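You operate a simulated robot arm through the tools that you are given. There is no shell and no other tool. Be economical: measure what you need, move in short steps, check, and stop when the job is done.

The job below is to be done with a simulated robot arm. You get a single attempt, and the scene is never put back.

Task
Stipple the coated tile at N24 with the light box on Mid, then lay it in the bay at N25.
Fine: set switch and dial before stippling, switch off at the end; use the pale stiff brush from the rack and put it back; the yellow tile stays, clean.
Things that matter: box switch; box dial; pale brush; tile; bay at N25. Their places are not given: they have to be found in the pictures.

The check looks at the end state, three seconds after you hand in, the way a careful person would. Anything else that was tipped, shoved, dropped, spilled or broken makes it a failure.

Robot
A 6-joint arm with a two-finger parallel gripper, fixed in place. Base frame: the origin is at the foot of the arm, x ahead of it, y to its left, z up. Readings come in m, degrees, newtons and seconds.
With the tool pointing down near the work surface it reaches from about 0.26 to 0.68 m from the base axis. Its first joint turns from -66.0 to 66.0 degrees. Payload 2.9 kg.
The tool frame sits at the grasp point between the pads (the TCP): z along the fingers, y along the line on which they close. The tips reach 0.03 m beyond it. Largest opening 0.11 m; finger width 0.02, thickness 0.01; the body of the gripper, 0.048 by 0.112 m, starts 0.055 m behind the TCP.
Orientation is that of the tool frame in the base frame, as a unit quaternion [w, x, y, z]. With the fingers straight down and closing along the base's y, the tool's x points along the base's -x, its y along +y and its z along -z.

Tools
- The arm moves only by the tool arm_command. Its argument "commands" is a list of rows, each a list of 7 numbers: the closure in counts, from 0 (fully open) to 255 (shut), then the shift along the tool's x, y, z in units of 50 mm (1.0 is 50 mm), then the turn, a rotation vector about the tool's x, y, z in units of 4 degrees (1.0 is 4 degrees). In form: [[hand, x, y, z, ax, ay, az], ...]. A call has 1 to 20 rows; each row shifts and turns the commanded pose from where the row before left it, along the tool's axes as they then stand. A call with a number of a shift or a turn outside -1 to 1 is refused whole. Each row takes 0.2 s and may step no farther than 0.05 m and 8.6 degrees from the row before; otherwise, or with a gripper value out of range, the whole call is refused. A pose out of reach is approached as far as the arm can. The call stops where the force on the tool passes 40 N (or 10 N more than at its start, if that is more) or the arm is blocked; 0.2 s more then pass. Each finger travels about 0.108 m/s and halts on what it meets, pressing with about 29 N; the grip force reading is that of the motor and also rises with nothing between the fingers. The clock runs only during rows and for 0.2 s after the last one: add rows that do not move to give the fingers time. The reply holds the time, the measured pose of the TCP, the force on the tool along the base axes, the opening and the grip force, in the units named above and with some noise.
- Cameras (640 x 400 px; columns grow to the right, rows downward): "scene" is fixed at [0.0792, 0.4312, 1.3941]; the picture's right is [-0.77, -0.64, 0.00], its down [-0.30, 0.35, -0.89] and it looks along [0.57, -0.68, -0.46] (base axes); focal length 347 px, centre (320, 200). "wrist" rides on the gripper at [-0.036, 0, -0.057] in the tool frame; the picture's right is [0.00, -1.00, 0.00], its down [0.97, 0.00, -0.24] and it looks along [0.24, 0.00, 0.97] (tool axes); focal length 218 px, centre (320, 200).
- camera(camera): a new picture of that camera. The clock stands still meanwhile.
- locate(camera, pixels): for up to 12 pixels [column, row] of the newest picture of that camera ("zoom" is the newest enlarged one), the place [x, y, z] in the base frame of the surface seen there, good to about 0.003 m. The clock stands still meanwhile.
- inspect(camera, box): a new picture of the part [left, top, right, bottom] of that camera's present view, enlarged. The clock stands still meanwhile.
- job_done(): hands the job in; it is judged then, once.

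Keep the steps short. Do not move on a guess: measure, check each grasp and each placing, and mend mistakes. In all there are 80 turns and 54 pictures (those below and enlarged ones count). Leave the gripper open and the arm clear of the work at the hand-in unless told otherwise, and finish with a single line.

The tools are called after ">>>" by a JSON object that holds its "api" and its "payload". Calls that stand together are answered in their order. arm_command: Moves the arm, as the interface text tells. Its arguments: {"type":"object","properties":{"commands":{"type":"array"}},"required":["commands"]} The other tools are called the same way: camera (camera) takes a picture; locate (camera, pixels) gives the place of the surface under pixels of a picture; inspect (camera, box) takes an enlarged picture of a part of a camera's view; job_done () hands the job in.

At the start:

```text
time_s: 0.0
eef_pos: [0.4236, 0.0062, 1.1447]
orientation: [0.0, 0.001, 1.0, 0.0]
force: [0.3, 1.0, -0.3]
width: 0.11
grasp_force: 0.0
```

scene: 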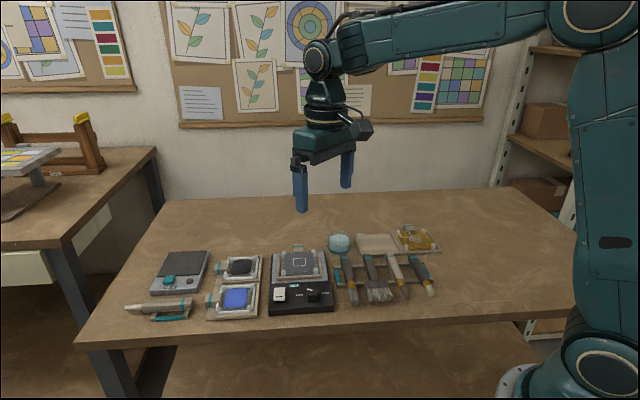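
wrist: 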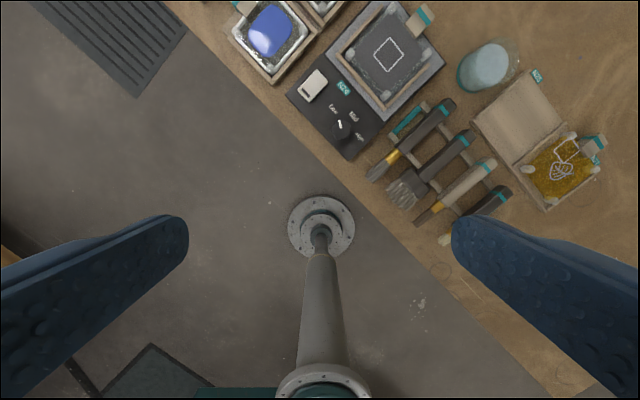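

The scene shows a table holding a light box, a brush rack and several trays. I'll enlarge both views to read the labels.

>>> {"api": "inspect", "payload": {"camera": "scene", "box": [110, 220, 290, 332]}}

>>> {"api": "inspect", "payload": {"camera": "scene", "box": [260, 220, 450, 330]}}

>>> {"api": "inspect", "payload": {"camera": "wrist", "box": [220, 0, 640, 260]}}

```text
3.56 times, centred on (200, 276) of scene
```

zoom: 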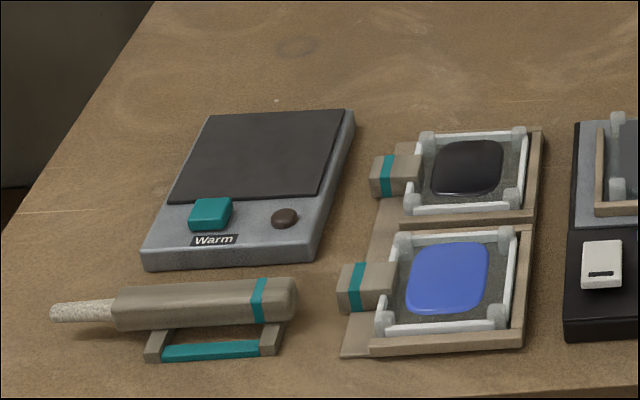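

```text
3.37 times, centred on (355, 275) of scene
```

zoom: 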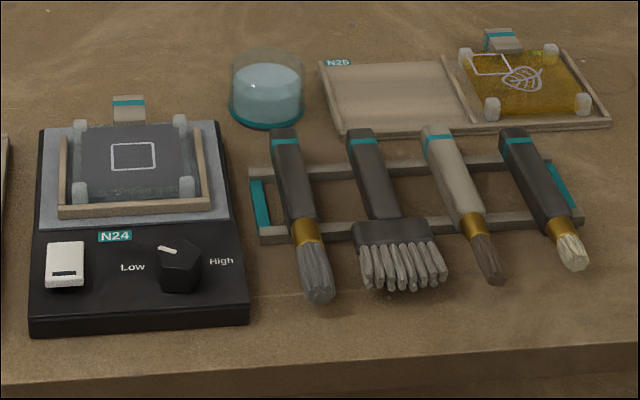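

```text
1.52 times, centred on (430, 130) of wrist
```

zoom: 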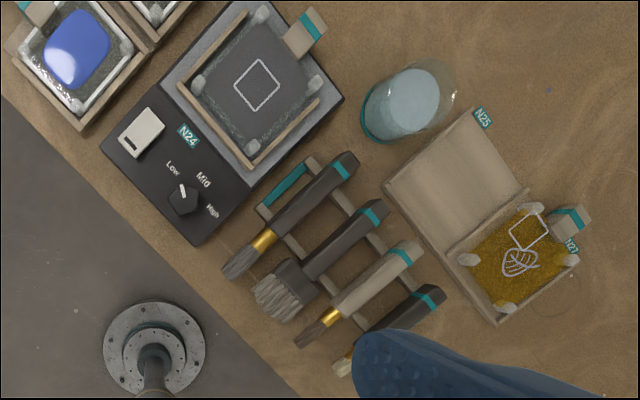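

Brush 3 has a pale handle and dark bristles, and brush 4 has pale bristles, so I need a closer look. First I'll locate the main features in the latest zoom (wrist).

>>> {"api": "locate", "payload": {"camera": "zoom", "pixels": [[142, 132], [183, 195], [257, 85], [303, 35], [345, 165], [372, 215], [405, 255], [430, 297], [455, 190], [410, 100], [570, 222], [520, 262]]}}

>>> {"api": "locate", "payload": {"camera": "wrist", "pixels": [[270, 30], [290, 95], [350, 155], [390, 10], [340, 50], [440, 70], [380, 115], [365, 175], [420, 225], [440, 240], [475, 115], [545, 208]]}}

```text
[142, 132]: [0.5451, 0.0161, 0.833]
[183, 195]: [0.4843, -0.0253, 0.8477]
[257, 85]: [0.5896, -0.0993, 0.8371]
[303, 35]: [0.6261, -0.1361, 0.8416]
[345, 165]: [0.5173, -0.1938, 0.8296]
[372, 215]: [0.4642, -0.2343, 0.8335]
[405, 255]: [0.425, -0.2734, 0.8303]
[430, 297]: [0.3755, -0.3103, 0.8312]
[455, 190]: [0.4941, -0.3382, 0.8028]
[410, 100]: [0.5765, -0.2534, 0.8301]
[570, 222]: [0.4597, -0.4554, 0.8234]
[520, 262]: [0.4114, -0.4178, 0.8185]
```

```text
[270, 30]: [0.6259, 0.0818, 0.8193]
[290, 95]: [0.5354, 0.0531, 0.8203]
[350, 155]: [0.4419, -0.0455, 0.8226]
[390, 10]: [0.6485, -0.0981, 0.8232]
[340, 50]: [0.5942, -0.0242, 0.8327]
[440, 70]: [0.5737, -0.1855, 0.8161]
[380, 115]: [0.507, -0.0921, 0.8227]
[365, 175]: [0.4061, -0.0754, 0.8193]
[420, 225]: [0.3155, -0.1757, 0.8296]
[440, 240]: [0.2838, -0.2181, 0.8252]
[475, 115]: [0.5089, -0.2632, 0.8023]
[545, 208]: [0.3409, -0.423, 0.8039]
```

I'll move to above the rack and turn the tool about −50.3°, so its axes line up with the rack, for a closer view.

>>> {"api": "arm_command", "payload": {"commands": [[0, 0.08, -0.753, 0.317, 0, 0, 0], [0, 0.08, -0.753, 0.317, 0, 0, 0], [0, 0.08, -0.753, 0.317, 0, 0, 0], [0, 0.08, -0.753, 0.317, 0, 0, 0], [0, 0.08, -0.753, 0.317, 0, 0, 0], [0, 0.08, -0.753, 0.317, 0, 0, 0], [0, 0, 0, 0, 0, 0, 0.967], [0, 0, 0, 0, 0, 0, 0.967], [0, 0, 0, 0, 0, 0, 0.967], [0, 0, 0, 0, 0, 0, 0.967], [0, 0, 0, 0, 0, 0, 0.967], [0, 0, 0, 0, 0, 0, 0.967], [0, 0, 0, 0, 0, 0, 0.967], [0, 0, 0, 0, 0, 0, 0.967], [0, 0, 0, 0, 0, 0, 0.967], [0, 0, 0, 0, 0, 0, 0.967], [0, 0, 0, 0, 0, 0, 0.967], [0, 0, 0, 0, 0, 0, 0.967], [0, 0, 0, 0, 0, 0, 0.967], [0, 0, 0, 0, 0, 0, 0]]}}

>>> {"api": "camera", "payload": {"camera": "wrist"}}

```text
time_s: 4.2
eef_pos: [0.3981, -0.2193, 1.0494]
orientation: [-0.001, 0.426, 0.905, 0.0]
force: [-0.4, -0.1, -0.1]
width: 0.1099
grasp_force: 0.1
```

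```text
48 pictures are left
```

wrist: 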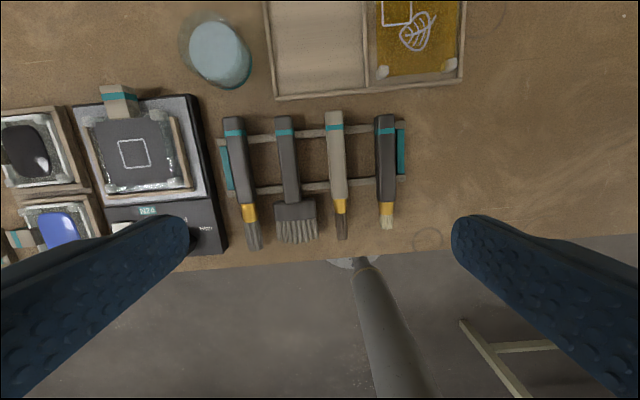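

Now I'll enlarge the brushes.

>>> {"api": "inspect", "payload": {"camera": "wrist", "box": [200, 100, 440, 260]}}

>>> {"api": "locate", "payload": {"camera": "zoom", "pixels": [[90, 60], [225, 60], [355, 55], [490, 55], [380, 260], [492, 260], [375, 350], [500, 320], [365, 180], [493, 180], [65, 95], [510, 65]]}}

>>> {"api": "locate", "payload": {"camera": "wrist", "pixels": [[121, 103], [132, 153], [276, 98], [463, 82], [364, 90], [265, 5], [315, 45], [75, 105], [195, 95], [105, 190], [192, 188], [220, 50]]}}

```text
2.50 times, centred on (320, 180) of wrist
```

zoom: 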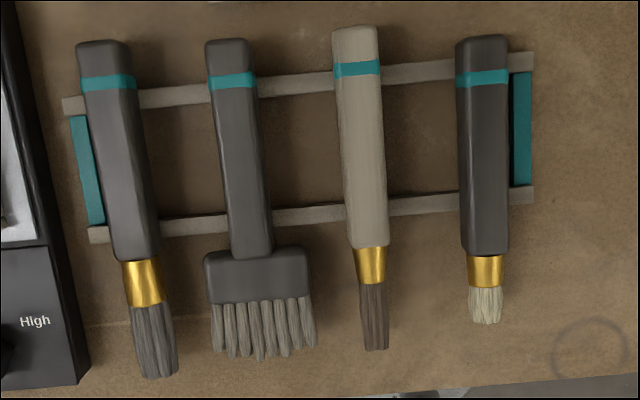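

```text
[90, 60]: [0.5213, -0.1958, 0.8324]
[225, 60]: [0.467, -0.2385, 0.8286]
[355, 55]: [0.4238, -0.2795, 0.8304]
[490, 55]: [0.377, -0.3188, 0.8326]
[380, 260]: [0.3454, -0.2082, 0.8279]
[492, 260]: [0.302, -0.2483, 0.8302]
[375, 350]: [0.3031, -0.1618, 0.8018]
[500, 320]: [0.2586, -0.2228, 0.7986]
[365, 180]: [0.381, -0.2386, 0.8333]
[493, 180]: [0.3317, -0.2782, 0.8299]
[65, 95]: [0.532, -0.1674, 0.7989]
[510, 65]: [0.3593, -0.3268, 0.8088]
```

```text
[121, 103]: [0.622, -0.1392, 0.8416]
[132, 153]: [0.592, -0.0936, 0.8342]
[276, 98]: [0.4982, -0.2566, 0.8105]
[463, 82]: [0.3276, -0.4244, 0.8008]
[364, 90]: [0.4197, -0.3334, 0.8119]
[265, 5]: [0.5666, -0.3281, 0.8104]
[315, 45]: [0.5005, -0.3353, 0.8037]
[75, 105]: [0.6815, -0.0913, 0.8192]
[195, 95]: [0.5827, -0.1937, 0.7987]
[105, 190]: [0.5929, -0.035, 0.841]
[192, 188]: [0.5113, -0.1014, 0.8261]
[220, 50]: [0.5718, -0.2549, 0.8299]
```

Brush 4, far right, has short pale bristles, so it's the pale stiff one. Before touching it I'll look at the box controls. I'll move over the panel near (0.51,−0.01) at z≈1.0 and correct the yaw by about −5°.

>>> {"api": "arm_command", "payload": {"commands": [[0, 0, 0.9, 0, 0, 0, -0.6], [0, 0, 0.9, 0, 0, 0, -0.6], [0, 0, 0.9, 0, 0, 0, 0], [0, 0.2, 0.9, 0.2, 0, 0, 0], [0, 0.2, 0.9, 0.2, 0, 0, 0], [0, 0.2, 0, 0.2, 0, 0, 0], [0, 0, 0, 0, 0, 0, 0]]}}

>>> {"api": "camera", "payload": {"camera": "wrist"}}

```text
time_s: 5.8
eef_pos: [0.5408, -0.0424, 1.0202]
orientation: [0.0, 0.386, 0.922, 0.0]
force: [-0.2, 0.1, 0.6]
width: 0.1099
grasp_force: 0.0
```

```text
46 pictures are left
```

wrist: 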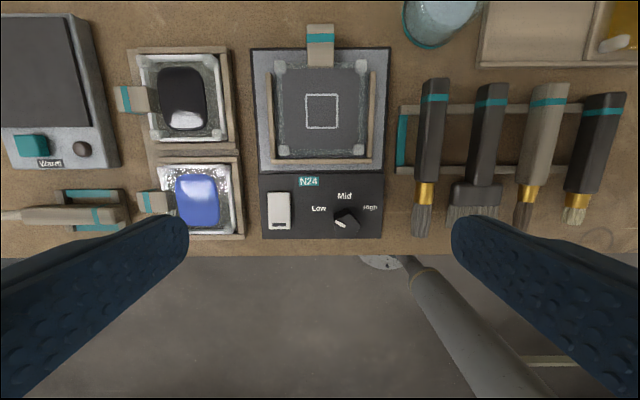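

The tool is now aligned with the layout at yaw −45.4°. I'll enlarge the panel and locate its parts.

>>> {"api": "inspect", "payload": {"camera": "wrist", "box": [250, 165, 394, 255]}}

>>> {"api": "locate", "payload": {"camera": "zoom", "pixels": [[130, 150], [130, 180], [130, 210], [125, 260], [395, 255], [430, 230], [440, 285], [200, 250], [490, 270], [545, 305], [260, 150], [405, 210]]}}

>>> {"api": "inspect", "payload": {"camera": "wrist", "box": [240, 20, 400, 180]}}

>>> {"api": "locate", "payload": {"camera": "zoom", "pixels": [[320, 50], [320, 110], [270, 100], [375, 100], [320, 310], [255, 250], [388, 250], [255, 375], [388, 375], [320, 480], [180, 230], [465, 230]]}}

```text
4.44 times, centred on (322, 210) of wrist
```

zoom: 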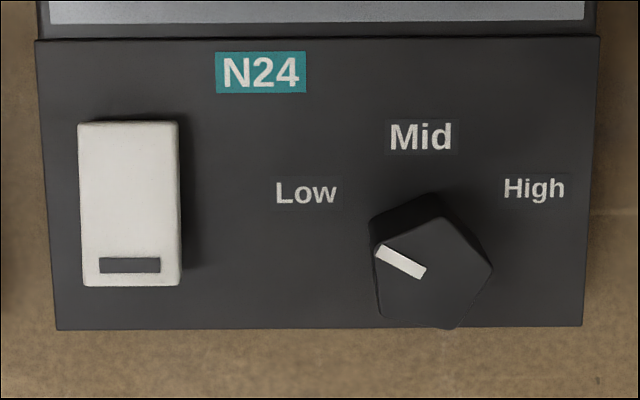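

```text
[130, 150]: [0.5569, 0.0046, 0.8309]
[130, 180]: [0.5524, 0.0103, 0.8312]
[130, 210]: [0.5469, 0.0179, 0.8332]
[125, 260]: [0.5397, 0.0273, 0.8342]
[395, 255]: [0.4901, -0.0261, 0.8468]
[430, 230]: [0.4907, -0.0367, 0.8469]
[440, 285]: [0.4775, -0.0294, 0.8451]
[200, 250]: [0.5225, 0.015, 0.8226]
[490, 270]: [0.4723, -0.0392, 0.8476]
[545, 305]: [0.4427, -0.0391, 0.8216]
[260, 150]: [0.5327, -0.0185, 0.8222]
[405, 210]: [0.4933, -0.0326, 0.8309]
```

```text
2.50 times, centred on (320, 100) of wrist
```

zoom: 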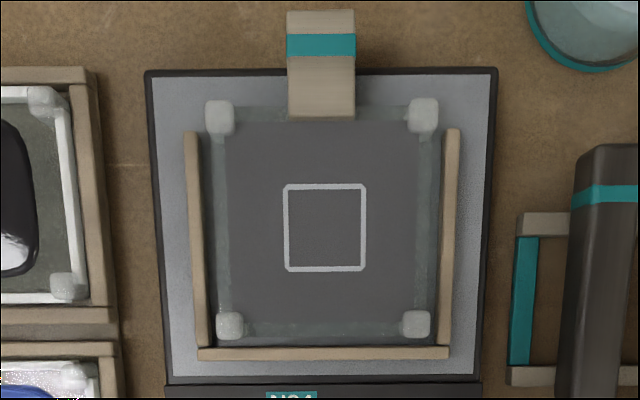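

```text
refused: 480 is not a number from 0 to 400
```

The rocker's near end, with the slit, sits raised. The dial points at Low, about 64° left of Mid. I'll repeat the tile locate using valid pixels, then close the fingers and move above the rocker's near end at (0.5397, 0.0273).

>>> {"api": "locate", "payload": {"camera": "zoom", "pixels": [[320, 25], [320, 90], [292, 60], [350, 60], [324, 227], [285, 186], [365, 268], [220, 115], [415, 322], [320, 352], [190, 230], [452, 230]]}}

>>> {"api": "arm_command", "payload": {"commands": [[255, 0.5, 0.5, 0.5, 0, 0, 0], [255, 0.48, 0.46, 0.6, 0, 0, 0], [255, 0, 0, 0.6, 0, 0, 0], [255, 0, 0, 0.7, 0, 0, 0], [255, 0, 0, 0, 0, 0, 0], [255, 0, 0, 0, 0, 0, 0]]}}

```text
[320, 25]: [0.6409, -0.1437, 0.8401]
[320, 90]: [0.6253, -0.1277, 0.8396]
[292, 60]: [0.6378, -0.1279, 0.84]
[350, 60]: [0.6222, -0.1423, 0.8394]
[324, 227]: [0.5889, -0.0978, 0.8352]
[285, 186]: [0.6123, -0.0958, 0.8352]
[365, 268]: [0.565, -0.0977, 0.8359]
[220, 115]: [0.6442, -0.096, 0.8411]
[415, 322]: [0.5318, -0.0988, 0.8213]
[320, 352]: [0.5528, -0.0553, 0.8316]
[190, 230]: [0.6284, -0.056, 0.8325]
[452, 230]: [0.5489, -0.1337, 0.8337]
```

```text
time_s: 7.2
eef_pos: [0.5413, 0.0248, 0.9003]
orientation: [-0.001, 0.387, 0.922, 0.001]
force: [-0.2, 0.4, -0.1]
width: 0.0
grasp_force: 29.3
```

The tips are at z≈0.870, 36 mm above the contact height. I'll lower to just above the rocker and then press in small steps.

>>> {"api": "arm_command", "payload": {"commands": [[255, 0.06, 0, 0.3, 0, 0, 0], [255, 0, 0, 0.3, 0, 0, 0], [255, 0, 0, 0.08, 0, 0, 0], [255, 0, 0, 0.04, 0, 0, 0], [255, 0, 0, 0.04, 0, 0, 0]]}}

```text
time_s: 8.4
eef_pos: [0.5383, 0.0267, 0.8639]
orientation: [0.0, 0.386, 0.922, 0.0]
force: [-1.5, 0.6, 2.6]
width: 0.0
grasp_force: 29.4
```

Contact is starting at 2.6 N. I'll press 5 mm further in small steps.

>>> {"api": "arm_command", "payload": {"commands": [[255, 0, 0, 0.03, 0, 0, 0], [255, 0, 0, 0.03, 0, 0, 0], [255, 0, 0, 0.03, 0, 0, 0], [255, 0, 0, 0, 0, 0, 0]]}}

>>> {"api": "inspect", "payload": {"camera": "scene", "box": [250, 230, 350, 320]}}

```text
time_s: 9.1
eef_pos: [0.5389, 0.0268, 0.8626]
orientation: [0.002, 0.387, 0.922, 0.0]
force: [-3.1, 0.8, 5.7]
width: 0.0004
grasp_force: 29.2
stopped in row 3: the force on the tool passed its limit (the readings are from after the stop); the commanded pose is now the measured one
```

```text
4.44 times, centred on (300, 275) of scene
```

zoom: 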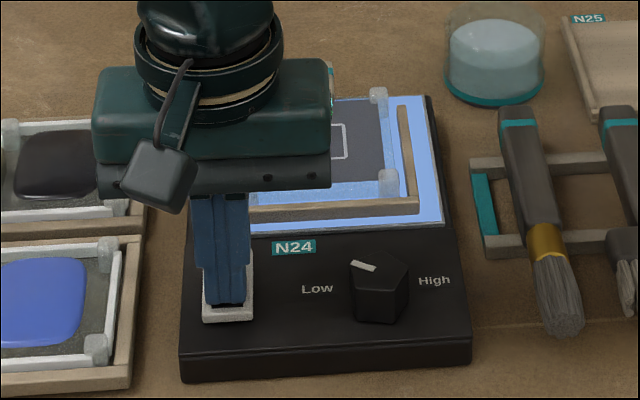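

The light panel is glowing, so the switch is on. Next I'll lift, slide over to the dial at about (0.480,−0.030), part-open the fingers, turn the tool 46° counter-clockwise, and look.

>>> {"api": "arm_command", "payload": {"commands": [[255, 0, 0, -0.8, 0, 0, 0], [255, 0, 0, -0.8, 0, 0, 0], [93, 0, -0.82, 0, 0, 0, 0], [93, 0.02, -0.82, 0, 0, 0, 0], [93, 0, 0, 0, 0, 0, -0.96], [93, 0, 0, 0, 0, 0, -0.96], [93, 0, 0, 0, 0, 0, -0.96], [93, 0, 0, 0, 0, 0, -0.96], [93, 0, 0, 0, 0, 0, -0.96], [93, 0, 0, 0, 0, 0, -0.96], [93, 0, 0, 0, 0, 0, -0.96], [93, 0, 0, 0, 0, 0, -0.96], [93, 0, 0, 0, 0, 0, -0.96], [93, 0, 0, 0, 0, 0, -0.96], [93, 0, 0, 0, 0, 0, -0.96], [93, 0, 0, 0, 0, 0, -0.96], [93, 0, 0, 0, 0, 0, 0]]}}

>>> {"api": "inspect", "payload": {"camera": "wrist", "box": [240, 120, 400, 220]}}

>>> {"api": "camera", "payload": {"camera": "wrist"}}

```text
time_s: 12.7
eef_pos: [0.4798, -0.0294, 0.9427]
orientation: [0.002, -0.006, 1.0, 0.0]
force: [0.2, -0.3, 0.2]
width: 0.0699
grasp_force: 0.1
```

```text
4.00 times, centred on (320, 170) of wrist
```

zoom: 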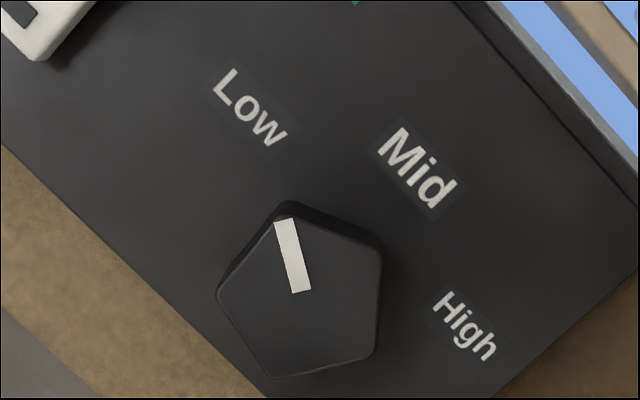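

```text
41 pictures are left
```

wrist: 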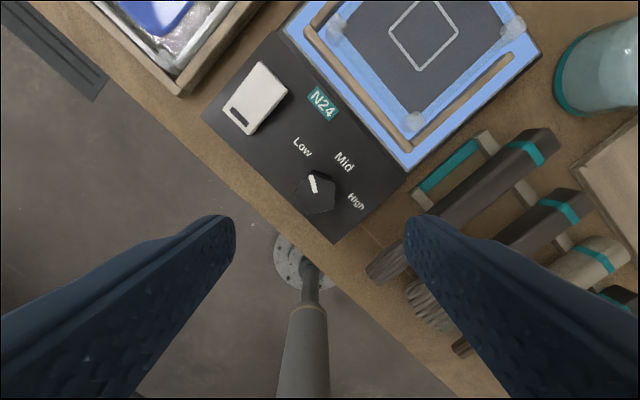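

The pentagon knob has one vertex pointing left and a flat face on the right, which suits the closing axis. I'll locate its centre.

>>> {"api": "locate", "payload": {"camera": "zoom", "pixels": [[308, 305], [325, 275], [360, 303], [235, 293], [285, 360], [250, 110], [416, 168], [465, 325]]}}

```text
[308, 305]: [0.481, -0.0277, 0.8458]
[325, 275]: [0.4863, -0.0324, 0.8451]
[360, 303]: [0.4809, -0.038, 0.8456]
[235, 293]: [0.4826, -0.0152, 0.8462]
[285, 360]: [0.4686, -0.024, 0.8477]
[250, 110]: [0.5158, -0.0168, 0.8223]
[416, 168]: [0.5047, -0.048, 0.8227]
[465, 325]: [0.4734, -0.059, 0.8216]
```

The centre is (0.482,−0.028) and the pointer reads about +14°. Mid lies at about −44°, so the turn is roughly 59° clockwise. I'll descend and grip.

>>> {"api": "arm_command", "payload": {"commands": [[93, -0.044, 0.03, 0.5, 0, 0, 0], [93, 0, 0, 0.5, 0, 0, 0], [93, 0, 0, 0.5, 0, 0, 0], [93, 0, 0, 0.22, 0, 0, 0], [93, 0, 0, 0, 0, 0, 0]]}}

>>> {"api": "arm_command", "payload": {"commands": [[200, 0, 0, 0, 0, 0, 0], [200, 0, 0, 0, 0, 0, 0], [200, 0, 0, 0, 0, 0, 0]]}}

```text
time_s: 13.9
eef_pos: [0.4828, -0.0279, 0.8549]
orientation: [0.001, -0.006, 1.0, 0.0]
force: [1.3, 0.0, 0.2]
width: 0.0697
grasp_force: 0.0
```

```text
time_s: 14.7
eef_pos: [0.4835, -0.0259, 0.8553]
orientation: [0.001, -0.008, 1.0, 0.002]
force: [0.7, 23.0, -3.6]
width: 0.0301
grasp_force: 44.9
```

It's gripped at 30 mm with a 23 N side load, because the vertex-to-face midpoint is off centre. I'll relieve it by shifting +2 mm in y, then start turning.

>>> {"api": "arm_command", "payload": {"commands": [[200, 0, 0.04, 0, 0, 0, 0], [200, 0, 0, 0, 0, 0, 0]]}}

>>> {"api": "arm_command", "payload": {"commands": [[200, 0, 0, 0, 0, 0, 0.5], [200, 0, 0, 0, 0, 0, 0.5], [200, 0, 0, 0, 0, 0, 0.5], [200, 0, 0, 0, 0, 0, 0.5], [200, 0, 0, 0, 0, 0, 0]]}}

```text
time_s: 15.3
eef_pos: [0.4818, -0.0264, 0.8557]
orientation: [0.001, -0.006, 1.0, 0.001]
force: [7.0, 14.8, -11.1]
width: 0.0301
grasp_force: 44.9
```

```text
time_s: 16.5
eef_pos: [0.4832, -0.0254, 0.8556]
orientation: [0.001, 0.065, 0.998, 0.0]
force: [9.0, 15.2, -22.6]
width: 0.0302
grasp_force: 44.7
```

The turn is going fine, with the tool held down by about 20 N. I'll ease down a touch and continue.

>>> {"api": "arm_command", "payload": {"commands": [[200, 0, 0.02, 0.02, 0, 0, 0], [200, 0, 0, 0, 0, 0, 0.7], [200, 0, 0, 0, 0, 0, 0.7], [200, 0, 0, 0, 0, 0, 0.7], [200, 0, 0, 0, 0, 0, 0.7], [200, 0, 0, 0, 0, 0, 0]]}}

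>>> {"api": "inspect", "payload": {"camera": "scene", "box": [265, 270, 345, 320]}}

```text
time_s: 17.9
eef_pos: [0.4832, -0.0267, 0.8558]
orientation: [0.001, 0.163, 0.987, 0.0]
force: [9.2, 1.2, -5.2]
width: 0.0298
grasp_force: 45.2
```

```text
8.00 times, centred on (305, 295) of scene
```

zoom: 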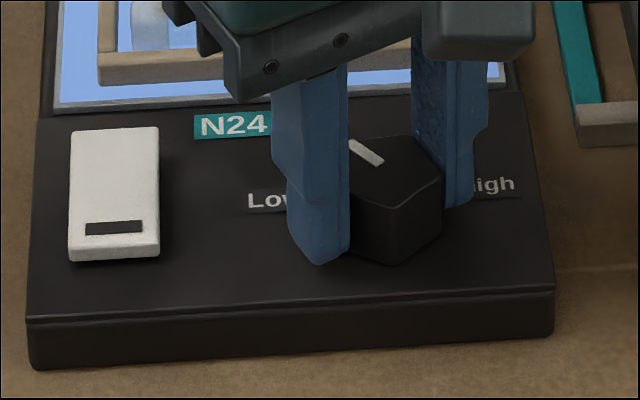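

The dial is following, about 19° so far. I'll turn about 40° more.

>>> {"api": "arm_command", "payload": {"commands": [[200, 0, 0, 0, 0, 0, 0.77], [200, 0, 0, 0, 0, 0, 0.77], [200, 0, 0, 0, 0, 0, 0.77], [200, 0, 0, 0, 0, 0, 0.77], [200, 0, 0, 0, 0, 0, 0.77], [200, 0, 0, 0, 0, 0, 0.77], [200, 0, 0, 0, 0, 0, 0.77], [200, 0, 0, 0, 0, 0, 0.77], [200, 0, 0, 0, 0, 0, 0.77], [200, 0, 0, 0, 0, 0, 0.77], [200, 0, 0, 0, 0, 0, 0.77], [200, 0, 0, 0, 0, 0, 0.77], [200, 0, 0, 0, 0, 0, 0.77], [200, 0, 0, 0, 0, 0, 0]]}}

```text
time_s: 20.9
eef_pos: [0.4842, -0.0273, 0.8545]
orientation: [0.003, 0.491, 0.871, 0.001]
force: [9.1, -14.0, 16.4]
width: 0.0298
grasp_force: 45.1
```

The tool has turned 59.5°. I'll release, lift and check.

>>> {"api": "arm_command", "payload": {"commands": [[93, 0, 0, 0, 0, 0, 0], [93, 0, 0, 0, 0, 0, 0], [93, 0, 0, -0.5, 0, 0, 0], [93, 0, 0, -0.6, 0, 0, 0], [93, 0, 0, -0.6, 0, 0, 0], [93, 0, 0, 0, 0, 0, 0]]}}

>>> {"api": "inspect", "payload": {"camera": "wrist", "box": [240, 120, 400, 220]}}

```text
time_s: 22.3
eef_pos: [0.482, -0.0253, 0.9404]
orientation: [0.0, 0.489, 0.872, 0.001]
force: [-0.6, 0.4, -0.3]
width: 0.0695
grasp_force: 0.0
```

```text
4.00 times, centred on (320, 170) of wrist
```

zoom: 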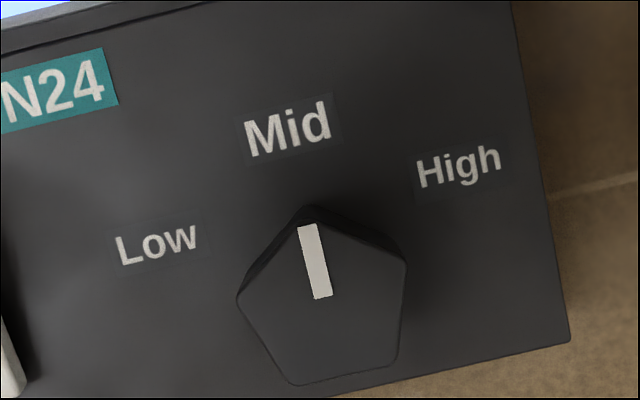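

The pointer is on Mid to within about 2°. I'll go above brush 4 with yaw back at −45.4°.

>>> {"api": "arm_command", "payload": {"commands": [[93, 0, 0, -0.6, 0, 0, -0.82], [93, 0, 0, -0.6, 0, 0, -0.82], [93, 0, 0, 0, 0, 0, -0.83], [93, 0, 0, 0, 0, 0, -0.83], [130, -0.24, -0.806, 0, 0, 0, 0], [130, -0.24, -0.806, 0, 0, 0, 0], [130, -0.24, -0.806, 0, 0, 0, 0], [130, -0.24, -0.806, 0, 0, 0, 0], [130, -0.24, -0.806, 0, 0, 0, 0], [130, -0.24, -0.806, 0, 0, 0, 0], [130, -0.24, -0.806, 0, 0, 0, 0], [130, 0, 0, 0.7, 0, 0, 0], [130, 0, 0, 0, 0, 0, 0]]}}

>>> {"api": "camera", "payload": {"camera": "wrist"}}

```text
time_s: 25.1
eef_pos: [0.3412, -0.2851, 0.9631]
orientation: [0.001, 0.386, 0.922, 0.0]
force: [-0.2, -1.0, -0.1]
width: 0.0534
grasp_force: 0.0
```

```text
38 pictures are left
```

wrist: 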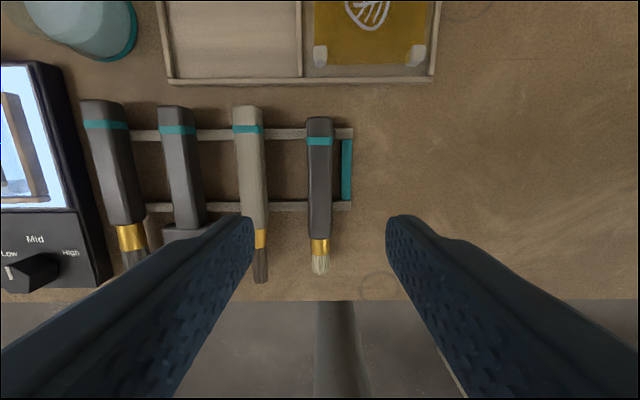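

I'll measure brush 4 (handle columns 308–332, rows 117–275).

>>> {"api": "locate", "payload": {"camera": "wrist", "pixels": [[319, 122], [319, 150], [319, 200], [320, 235], [320, 248], [320, 268], [310, 180], [329, 180], [290, 205], [290, 133], [280, 160], [347, 204]]}}

>>> {"api": "inspect", "payload": {"camera": "wrist", "box": [240, 100, 400, 300]}}

```text
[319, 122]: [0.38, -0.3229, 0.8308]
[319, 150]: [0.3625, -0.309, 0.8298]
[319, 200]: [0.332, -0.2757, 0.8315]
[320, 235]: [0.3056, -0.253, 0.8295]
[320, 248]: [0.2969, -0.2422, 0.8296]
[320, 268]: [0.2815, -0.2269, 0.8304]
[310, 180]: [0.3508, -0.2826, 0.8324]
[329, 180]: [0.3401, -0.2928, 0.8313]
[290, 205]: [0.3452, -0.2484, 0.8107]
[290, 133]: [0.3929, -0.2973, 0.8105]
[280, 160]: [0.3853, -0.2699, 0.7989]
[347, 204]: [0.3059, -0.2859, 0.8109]
```

```text
2.00 times, centred on (320, 200) of wrist
```

zoom: 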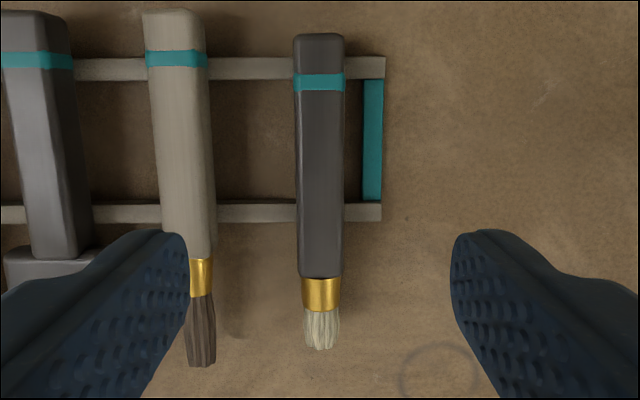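

Brush 4 lies along the tool axis. Its handle top is at z 0.831, the rails' top is at 0.811, and it is about 18 mm wide. I'll grip at (0.350,−0.294) with the tips just above the rails, at TCP z 0.844.

>>> {"api": "arm_command", "payload": {"commands": [[130, -0.25, 0, 0.6, 0, 0, 0], [130, 0, 0, 0.7, 0, 0, 0], [130, 0, 0, 0.7, 0, 0, 0], [130, 0, 0, 0.36, 0, 0, 0], [130, 0, 0, 0, 0, 0, 0], [215, 0, 0, 0, 0, 0, 0], [255, 0, 0, 0, 0, 0, 0], [255, 0, 0, 0, 0, 0, 0]]}}

```text
time_s: 26.9
eef_pos: [0.3496, -0.2923, 0.8465]
orientation: [0.001, 0.386, 0.923, 0.0]
force: [-0.8, -0.6, 1.1]
width: 0.0211
grasp_force: 29.4
```

It's gripped at a width of 21 mm. I'll re-seat 2.5 mm deeper for a firmer hold, then lift 3 cm and check.

>>> {"api": "arm_command", "payload": {"commands": [[170, 0, 0, 0, 0, 0, 0], [170, 0, 0, 0.05, 0, 0, 0], [255, 0, 0, 0, 0, 0, 0], [255, 0, 0, 0, 0, 0, 0], [255, 0, 0, 0, 0, 0, 0]]}}

>>> {"api": "arm_command", "payload": {"commands": [[255, 0, 0, -0.3, 0, 0, 0], [255, 0, 0, -0.5, 0, 0, 0], [255, 0, 0, -0.9, 0, 0, 0], [255, 0, 0, -0.9, 0, 0, 0], [255, 0, 0, 0, 0, 0, 0]]}}

>>> {"api": "camera", "payload": {"camera": "wrist"}}

>>> {"api": "inspect", "payload": {"camera": "scene", "box": [280, 160, 480, 310]}}

```text
time_s: 28.1
eef_pos: [0.3497, -0.2928, 0.844]
orientation: [0.0, 0.387, 0.922, 0.001]
force: [-1.8, -0.8, 1.8]
width: 0.0213
grasp_force: 28.8
```

```text
time_s: 29.3
eef_pos: [0.3465, -0.2922, 0.9756]
orientation: [0.001, 0.386, 0.923, 0.0]
force: [0.3, 0.7, -0.1]
width: 0.0212
grasp_force: 28.7
```

```text
36 pictures are left
```

wrist: 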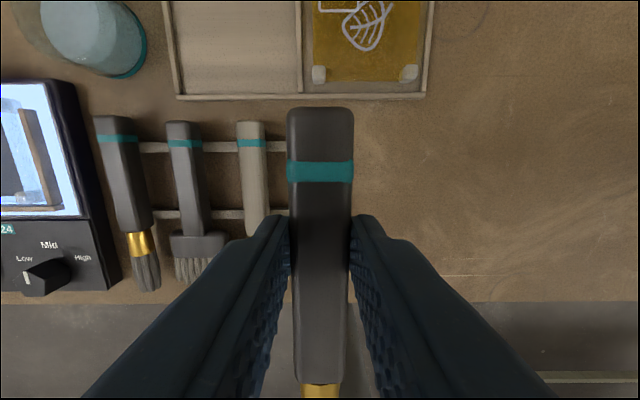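

```text
2.67 times, centred on (380, 235) of scene
```

zoom: 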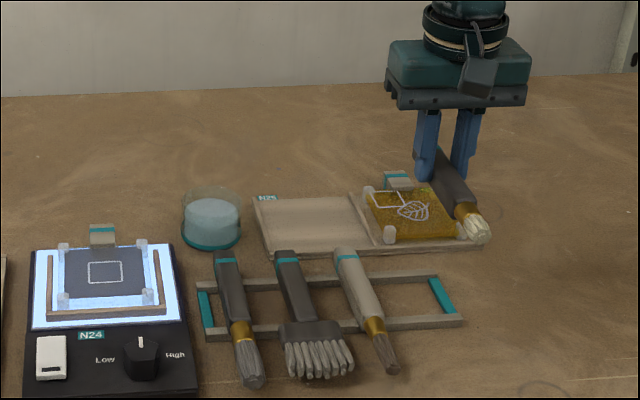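

The brush is held straight along the tool's x, with its tip about 101 mm ahead of the TCP. I'll lift, carry it above the tile and begin pitching the bristles down.

>>> {"api": "arm_command", "payload": {"commands": [[255, 0, 0, -0.85, 0, 0, 0], [255, 0, 0, -0.85, 0, 0, 0], [255, -0.085, 0.77, 0, 0, 0, 0], [255, -0.085, 0.77, 0, 0, 0, 0], [255, -0.085, 0.77, 0, 0, 0, 0], [255, -0.085, 0.77, 0, 0, 0, 0], [255, -0.085, 0.77, 0, 0, 0, 0], [255, -0.085, 0.77, 0, 0, 0, 0], [255, -0.085, 0.77, 0, 0, 0, 0], [255, -0.085, 0.77, 0, 0, 0, 0], [255, 0, 0, 0, 0, -1, 0], [255, 0, 0, 0, 0, -1, 0], [255, 0, 0, 0, 0, -1, 0], [255, 0, 0, 0, 0, -1, 0], [255, 0, 0, 0, 0, -1, 0], [255, 0, 0, 0, 0, 0, 0]]}}

>>> {"api": "camera", "payload": {"camera": "scene"}}

```text
time_s: 32.7
eef_pos: [0.5926, -0.1006, 1.0598]
orientation: [0.161, 0.38, 0.908, -0.067]
force: [-0.2, -0.8, -1.1]
width: 0.0211
grasp_force: 29.1
```

```text
34 pictures are left
```

scene: 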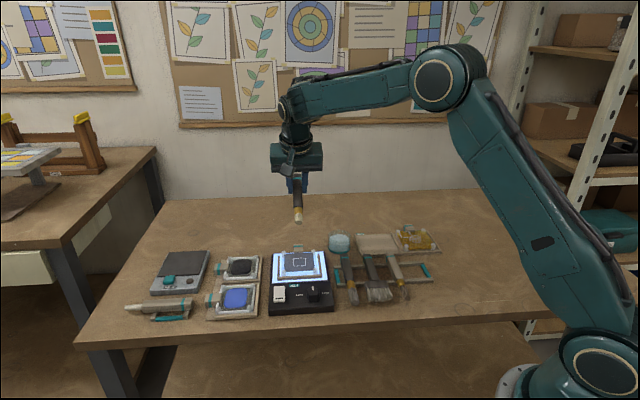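

The pitch is going the right way: bristles down, 20° so far. I'll continue by 50°.

>>> {"api": "arm_command", "payload": {"commands": [[255, 0, 0, 0, 0, -1, 0], [255, 0, 0, 0, 0, -1, 0], [255, 0, 0, 0, 0, -1, 0], [255, 0, 0, 0, 0, -1, 0], [255, 0, 0, 0, 0, -1, 0], [255, 0, 0, 0, 0, -1, 0], [255, 0, 0, 0, 0, -1, 0], [255, 0, 0, 0, 0, -1, 0], [255, 0, 0, 0, 0, -1, 0], [255, 0, 0, 0, 0, -1, 0], [255, 0, 0, 0, 0, -1, 0], [255, 0, 0, 0, 0, -1, 0], [255, 0, 0, 0, 0, -0.5, 0], [255, 0, 0, 0, 0, 0, 0]]}}

>>> {"api": "inspect", "payload": {"camera": "scene", "box": [200, 120, 400, 300]}}

>>> {"api": "camera", "payload": {"camera": "wrist"}}

```text
time_s: 35.7
eef_pos: [0.5919, -0.1003, 1.0591]
orientation: [0.53, 0.317, 0.755, -0.222]
force: [0.0, 0.5, -1.5]
width: 0.0211
grasp_force: 29.2
```

```text
2.22 times, centred on (300, 210) of scene
```

zoom: 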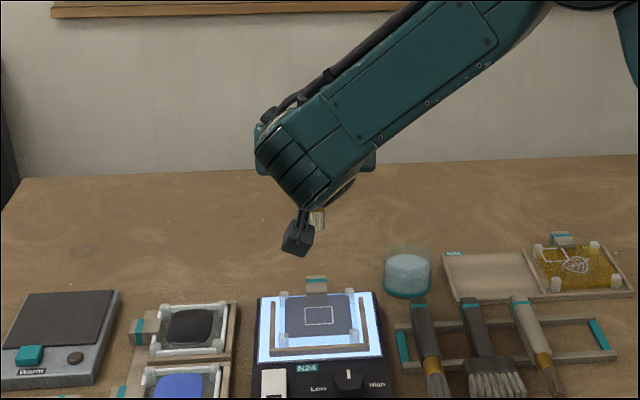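

```text
32 pictures are left
```

wrist: 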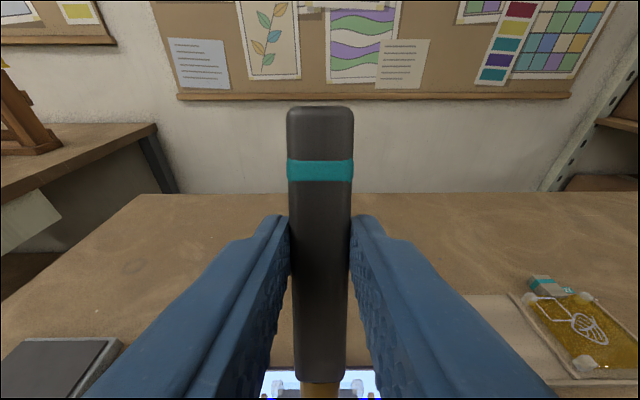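

Pitched to 70°. A block on the wrist hangs low on the near side, so I'll locate it and the brush tip to check clearance.

>>> {"api": "locate", "payload": {"camera": "zoom", "pixels": [[297, 240], [293, 252], [305, 225], [318, 222], [316, 214], [300, 185], [320, 200], [319, 317]]}}

```text
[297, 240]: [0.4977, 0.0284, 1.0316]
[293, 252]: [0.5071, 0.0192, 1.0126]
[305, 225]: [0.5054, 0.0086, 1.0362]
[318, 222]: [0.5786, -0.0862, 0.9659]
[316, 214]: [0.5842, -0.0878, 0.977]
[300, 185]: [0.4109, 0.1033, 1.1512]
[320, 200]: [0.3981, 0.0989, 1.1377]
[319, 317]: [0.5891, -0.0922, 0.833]
```

The block stays about 50 mm below the TCP, so it will clear the knob by about 38 mm when stippling. I'll lower 10 cm, leaving the tip about 2 cm above the tile, with an 8 mm shift to centre on the square.

>>> {"api": "arm_command", "payload": {"commands": [[255, 0.61, 0, 0.275, 0, 0, 0], [255, 0.61, 0, 0.275, 0, 0, 0], [255, 0.61, 0, 0.275, 0, 0, 0], [255, 0, 0, 0, 0, 0, 0]]}}

>>> {"api": "inspect", "payload": {"camera": "scene", "box": [240, 210, 360, 310]}}

>>> {"api": "camera", "payload": {"camera": "wrist"}}

```text
time_s: 36.7
eef_pos: [0.5985, -0.1064, 0.9592]
orientation: [0.529, 0.317, 0.755, -0.221]
force: [0.4, -0.3, -1.1]
width: 0.0212
grasp_force: 29.2
```

```text
4.00 times, centred on (300, 260) of scene
```

zoom: 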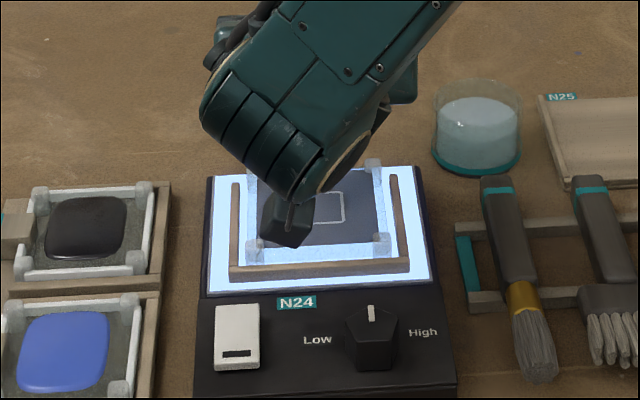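

```text
30 pictures are left
```

wrist: 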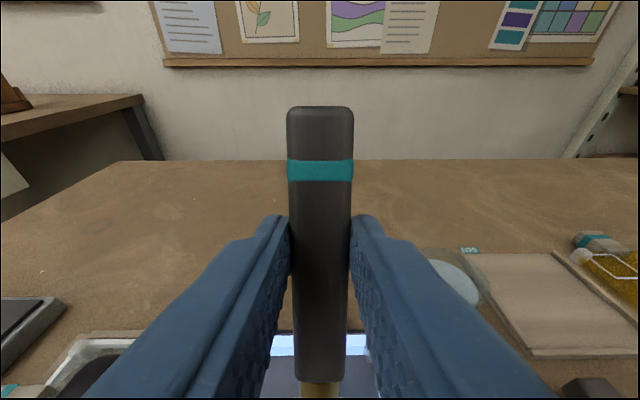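

The block hides the tip, but the predicted tip is at (0.5895,−0.0973, 0.856), over the square. I'll lower 16 mm and then creep until light contact.

>>> {"api": "arm_command", "payload": {"commands": [[255, 0.3, 0, 0.109, 0, 0, 0], [255, 0.0376, 0, 0.0136, 0, 0, 0], [255, 0.0376, 0, 0.0136, 0, 0, 0], [255, 0, 0, 0, 0, 0, 0]]}}

```text
time_s: 37.7
eef_pos: [0.5977, -0.1064, 0.9429]
orientation: [0.532, 0.316, 0.754, -0.221]
force: [-2.0, 0.1, 14.3]
width: 0.0212
grasp_force: 29.4
```

Contact at 14 N. Now I'll do light taps: lift, shift ±6 mm within the square, tap, hold.

>>> {"api": "arm_command", "payload": {"commands": [[255, -0.235, 0, -0.085, 0, 0, 0], [255, 0, 0.12, 0, 0, 0, 0], [255, 0.188, 0, 0.068, 0, 0, 0], [255, 0, 0, 0, 0, 0, 0], [255, -0.188, 0, -0.068, 0, 0, 0], [255, 0, -0.24, 0, 0, 0, 0], [255, 0.188, 0, 0.068, 0, 0, 0], [255, 0, 0, 0, 0, 0, 0], [255, -0.188, 0, -0.068, 0, 0, 0], [255, -0.041, 0.12, 0.113, 0, 0, 0], [255, 0.188, 0, 0.068, 0, 0, 0], [255, 0, 0, 0, 0, 0, 0]]}}

>>> {"api": "arm_command", "payload": {"commands": [[255, -0.188, 0, -0.068, 0, 0, 0], [255, 0.082, 0, -0.226, 0, 0, 0], [255, 0.188, 0, 0.068, 0, 0, 0], [255, 0, 0, 0, 0, 0, 0], [255, -0.188, 0, -0.068, 0, 0, 0], [255, -0.041, 0, 0.113, 0, 0, 0], [255, 0.188, 0, 0.068, 0, 0, 0], [255, 0, 0, 0, 0, 0, 0]]}}

>>> {"api": "arm_command", "payload": {"commands": [[255, -0.6, 0, -0.218, 0, 0, 0], [255, -0.75, 0, -0.27, 0, 0, 0], [255, -0.75, 0, -0.27, 0, 0, 0], [255, -0.5, 0, -0.18, 0, 0, 0], [255, 0, 0, 0, 0, 0, 0]]}}

>>> {"api": "inspect", "payload": {"camera": "scene", "box": [250, 210, 350, 310]}}

```text
time_s: 40.3
eef_pos: [0.6017, -0.1108, 0.9418]
orientation: [0.53, 0.317, 0.755, -0.221]
force: [-1.5, 0.0, -1.3]
width: 0.0213
grasp_force: 29.1
```

```text
time_s: 42.1
eef_pos: [0.5982, -0.1057, 0.9421]
orientation: [0.53, 0.316, 0.755, -0.221]
force: [0.1, 0.8, -0.1]
width: 0.021
grasp_force: 28.8
```

```text
time_s: 43.3
eef_pos: [0.5981, -0.106, 1.0809]
orientation: [0.531, 0.316, 0.755, -0.221]
force: [0.7, 0.5, -0.6]
width: 0.0212
grasp_force: 28.9
```

```text
4.00 times, centred on (300, 260) of scene
```

zoom: 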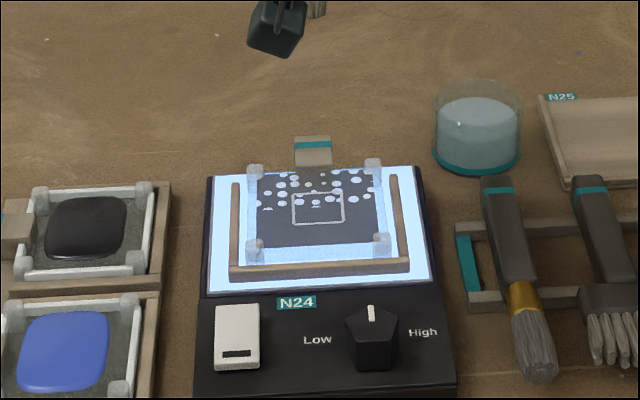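

Stippled spots appeared over the far half of the tile, but the near half is still solid. The later taps were too light, near 0 N. I'll go back and tap a bit deeper, including toward the near half.

>>> {"api": "arm_command", "payload": {"commands": [[255, 0.81, 0, 0.293, 0, 0, 0], [255, 0.81, 0, 0.293, 0, 0, 0], [255, 0.81, 0, 0.293, 0, 0, 0], [255, 0.068, 0, -0.188, 0, 0, 0], [255, 0.2256, 0, 0.0818, 0, 0, 0], [255, 0, 0, 0, 0, 0, 0]]}}

>>> {"api": "arm_command", "payload": {"commands": [[255, -0.2256, 0, -0.0818, 0, 0, 0], [255, 0, 0.16, 0, 0, 0, 0], [255, 0.2256, 0, 0.0818, 0, 0, 0], [255, 0, 0, 0, 0, 0, 0]]}}

>>> {"api": "arm_command", "payload": {"commands": [[255, -0.2256, 0, -0.0818, 0, 0, 0], [255, -0.6, 0, -0.218, 0, 0, 0], [255, -0.75, 0, -0.27, 0, 0, 0], [255, -0.75, 0, -0.27, 0, 0, 0], [255, -0.3, 0, -0.11, 0, 0, 0], [255, 0, 0, 0, 0, 0, 0]]}}

>>> {"api": "inspect", "payload": {"camera": "scene", "box": [250, 210, 350, 310]}}

```text
time_s: 44.7
eef_pos: [0.592, -0.099, 0.942]
orientation: [0.532, 0.317, 0.753, -0.222]
force: [-2.1, 1.1, 12.2]
width: 0.021
grasp_force: 29.7
```

```text
time_s: 45.7
eef_pos: [0.5963, -0.0916, 0.9414]
orientation: [0.532, 0.317, 0.753, -0.222]
force: [-2.0, 0.5, 15.4]
width: 0.0213
grasp_force: 29.2
```

```text
time_s: 47.1
eef_pos: [0.5964, -0.0934, 1.079]
orientation: [0.53, 0.316, 0.755, -0.22]
force: [0.6, 0.3, -0.4]
width: 0.0211
grasp_force: 28.8
```

```text
4.00 times, centred on (300, 260) of scene
```

zoom: 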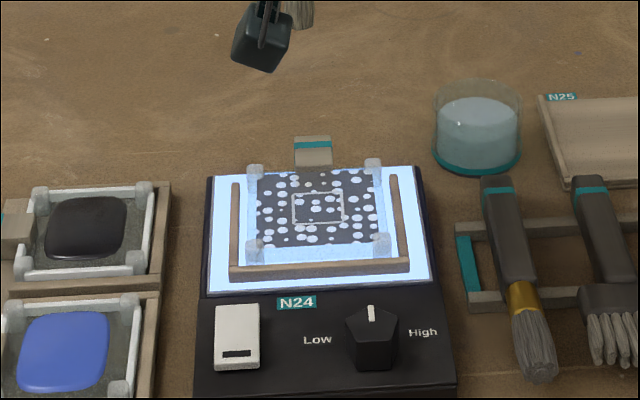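

The whole tile is now stippled. Time to take the brush back: pitch level, raised, then travel back over the rack.

>>> {"api": "arm_command", "payload": {"commands": [[255, 0, 0, 0, 0, 1, 0], [255, 0, 0, 0, 0, 1, 0], [255, 0, 0, 0, 0, 1, 0], [255, 0, 0, 0, 0, 1, 0], [255, 0, 0, 0, 0, 1, 0], [255, 0, 0, 0, 0, 1, 0], [255, 0, 0, 0, 0, 1, 0], [255, 0, 0, 0, 0, 1, 0], [255, 0, 0, 0, 0, 1, 0], [255, 0, 0, 0, 0, 1, 0], [255, 0, 0, 0, 0, 1, 0], [255, 0, 0, 0, 0, 1, 0], [255, 0, 0, 0, 0, 1, 0], [255, 0, 0, 0, 0, 1, 0], [255, 0, 0, 0, 0, 1, 0], [255, 0, 0, 0, 0, 1, 0], [255, 0, 0, 0, 0, 1, 0], [255, 0, 0, 0, 0, 0.5, 0], [255, 0, 0, 0, 0, 0, 0], [255, 0, 0, 0, 0, 0, 0]]}}

```text
time_s: 51.3
eef_pos: [0.5973, -0.0932, 1.0786]
orientation: [0.001, 0.386, 0.923, 0.0]
force: [0.3, 0.3, -1.1]
width: 0.021
grasp_force: 29.4
```

>>> {"api": "arm_command", "payload": {"commands": [[255, 0.079, -0.791, 0, 0, 0, 0], [255, 0.079, -0.791, 0, 0, 0, 0], [255, 0.079, -0.791, 0, 0, 0, 0], [255, 0.079, -0.791, 0, 0, 0, 0], [255, 0.079, -0.791, 0, 0, 0, 0], [255, 0.079, -0.791, 0, 0, 0, 0], [255, 0.079, -0.791, 0, 0, 0, 0], [255, 0.079, -0.791, 0, 0, 0, 0], [255, 0, 0, 0.8, 0, 0, 0], [255, 0, 0, 0.8, 0, 0, 0], [255, 0, 0, 0.8, 0, 0, 0], [255, 0, 0, 0, 0, 0, 0]]}}

>>> {"api": "camera", "payload": {"camera": "wrist"}}

```text
time_s: 53.9
eef_pos: [0.3491, -0.2932, 0.9582]
orientation: [0.001, 0.387, 0.922, 0.0]
force: [0.0, -0.4, -1.3]
width: 0.0211
grasp_force: 29.1
```

```text
27 pictures are left
```

wrist: 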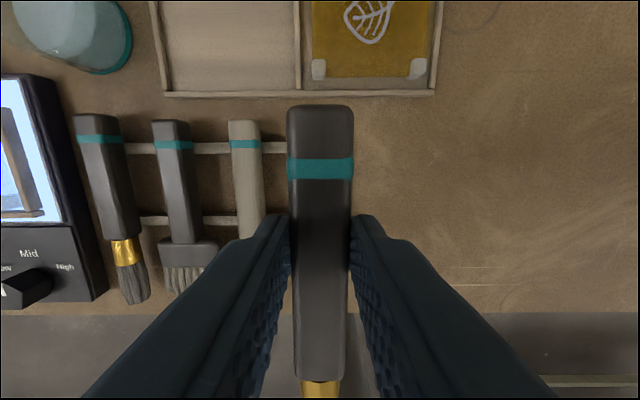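

The brush sits in the grip as before and the position matches the pick-up. I'll lower it onto the rails.

>>> {"api": "arm_command", "payload": {"commands": [[255, 0, 0, 0.8, 0, 0, 0], [255, 0, 0, 0.8, 0, 0, 0], [255, 0, 0, 0.4, 0, 0, 0], [255, 0, 0, 0.14, 0, 0, 0], [255, 0, 0, 0.08, 0, 0, 0], [255, 0, 0, 0.03, 0, 0, 0], [255, 0, 0, 0, 0, 0, 0]]}}

```text
time_s: 55.5
eef_pos: [0.3494, -0.2922, 0.8453]
orientation: [0.001, 0.387, 0.922, 0.001]
force: [-0.4, -0.1, -0.6]
width: 0.0212
grasp_force: 29.4
```

>>> {"api": "arm_command", "payload": {"commands": [[255, 0, 0, 0.03, 0, 0, 0], [255, 0, 0, 0, 0, 0, 0]]}}

```text
time_s: 56.1
eef_pos: [0.3488, -0.293, 0.8436]
orientation: [0.002, 0.387, 0.922, 0.0]
force: [-5.1, 4.5, 14.9]
width: 0.0213
grasp_force: 28.6
```

The brush is resting on the rails. I'll open part-way, lift straight up, and look.

>>> {"api": "arm_command", "payload": {"commands": [[165, 0, 0, 0, 0, 0, 0], [150, 0, 0, 0, 0, 0, 0], [150, 0, 0, -0.3, 0, 0, 0], [150, 0, 0, -0.9, 0, 0, 0], [150, 0, 0, -0.9, 0, 0, 0], [150, 0, 0, -0.9, 0, 0, 0], [150, 0, 0, 0, 0, 0, 0]]}}

>>> {"api": "camera", "payload": {"camera": "wrist"}}

```text
time_s: 57.7
eef_pos: [0.3486, -0.2941, 0.994]
orientation: [0.001, 0.386, 0.923, 0.001]
force: [0.0, 0.5, -1.0]
width: 0.0455
grasp_force: 0.0
```

```text
26 pictures are left
```

wrist: 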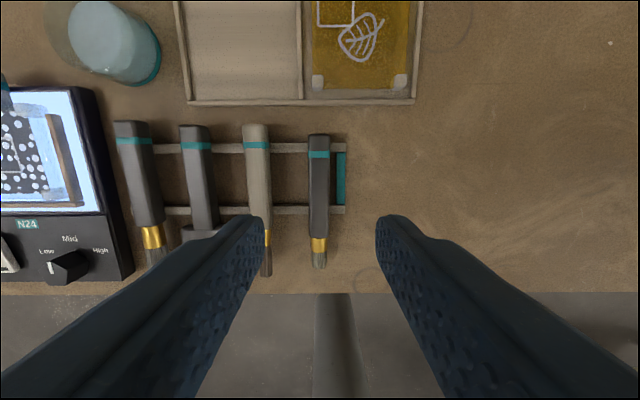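

The brush is back on the rack. Next I'll go above the tile's handle block at about (0.632,−0.135).

>>> {"api": "arm_command", "payload": {"commands": [[100, -0.2, 0.782, 0, 0, 0, 0], [100, -0.2, 0.782, 0, 0, 0, 0], [100, -0.2, 0.782, 0, 0, 0, 0], [100, -0.2, 0.782, 0, 0, 0, 0], [100, -0.2, 0.782, 0, 0, 0, 0], [100, -0.2, 0.782, 0, 0, 0, 0], [100, -0.2, 0.782, 0, 0, 0, 0], [100, -0.2, 0.782, 0, 0, 0, 0], [100, 0, 0, 0.5, 0, 0, 0], [100, 0, 0, 0, 0, 0, 0]]}}

>>> {"api": "camera", "payload": {"camera": "wrist"}}

>>> {"api": "inspect", "payload": {"camera": "wrist", "box": [220, 120, 420, 320]}}

```text
time_s: 59.9
eef_pos: [0.6263, -0.1307, 0.9684]
orientation: [0.001, 0.386, 0.922, 0.0]
force: [0.9, -0.6, -0.4]
width: 0.0666
grasp_force: 0.0
```

```text
25 pictures are left
```

wrist: 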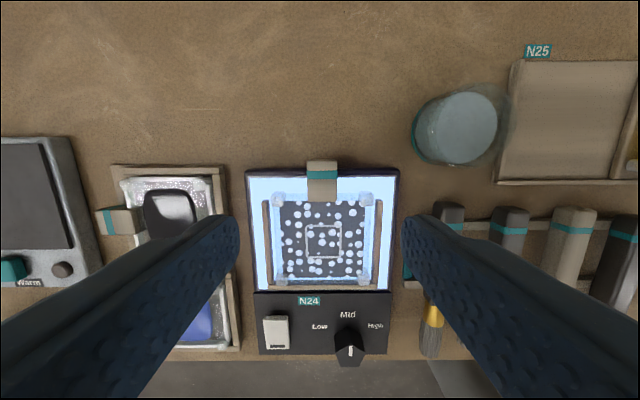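

```text
2.00 times, centred on (320, 220) of wrist
```

zoom: 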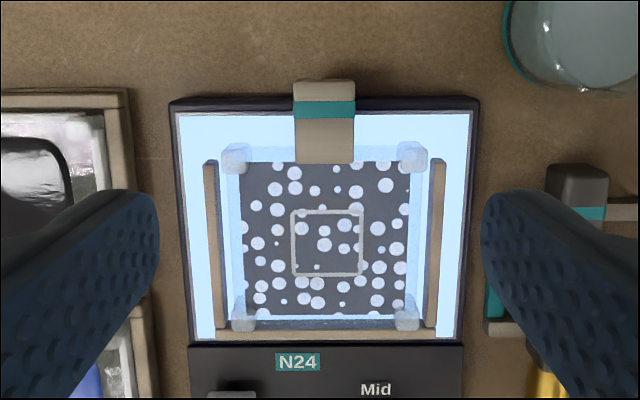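

The stipple is even over the whole tile. I'll measure the handle, tile and bay now.

>>> {"api": "locate", "payload": {"camera": "zoom", "pixels": [[323, 90], [323, 130], [323, 158], [300, 130], [348, 130], [230, 130], [240, 158], [412, 158], [243, 320], [407, 320], [326, 245], [435, 245]]}}

>>> {"api": "locate", "payload": {"camera": "wrist", "pixels": [[560, 120], [505, 182], [515, 65], [600, 182], [615, 110], [600, 64], [530, 170], [625, 65], [460, 125], [411, 150]]}}

```text
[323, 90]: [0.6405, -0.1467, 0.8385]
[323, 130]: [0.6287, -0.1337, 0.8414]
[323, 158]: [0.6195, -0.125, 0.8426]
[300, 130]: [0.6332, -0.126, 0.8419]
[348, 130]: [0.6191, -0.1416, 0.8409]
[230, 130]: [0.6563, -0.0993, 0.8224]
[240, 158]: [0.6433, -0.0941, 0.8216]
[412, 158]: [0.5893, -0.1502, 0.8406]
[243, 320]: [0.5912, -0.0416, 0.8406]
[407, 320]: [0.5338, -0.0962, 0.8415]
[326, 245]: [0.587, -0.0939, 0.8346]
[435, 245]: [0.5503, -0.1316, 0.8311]
```

```text
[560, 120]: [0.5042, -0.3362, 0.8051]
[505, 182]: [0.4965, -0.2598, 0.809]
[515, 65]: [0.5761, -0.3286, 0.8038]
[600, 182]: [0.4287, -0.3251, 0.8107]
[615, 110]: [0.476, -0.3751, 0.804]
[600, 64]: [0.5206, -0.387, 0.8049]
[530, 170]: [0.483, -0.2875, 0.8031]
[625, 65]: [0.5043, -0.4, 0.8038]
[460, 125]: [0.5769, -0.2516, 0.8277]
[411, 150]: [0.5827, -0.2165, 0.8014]
```

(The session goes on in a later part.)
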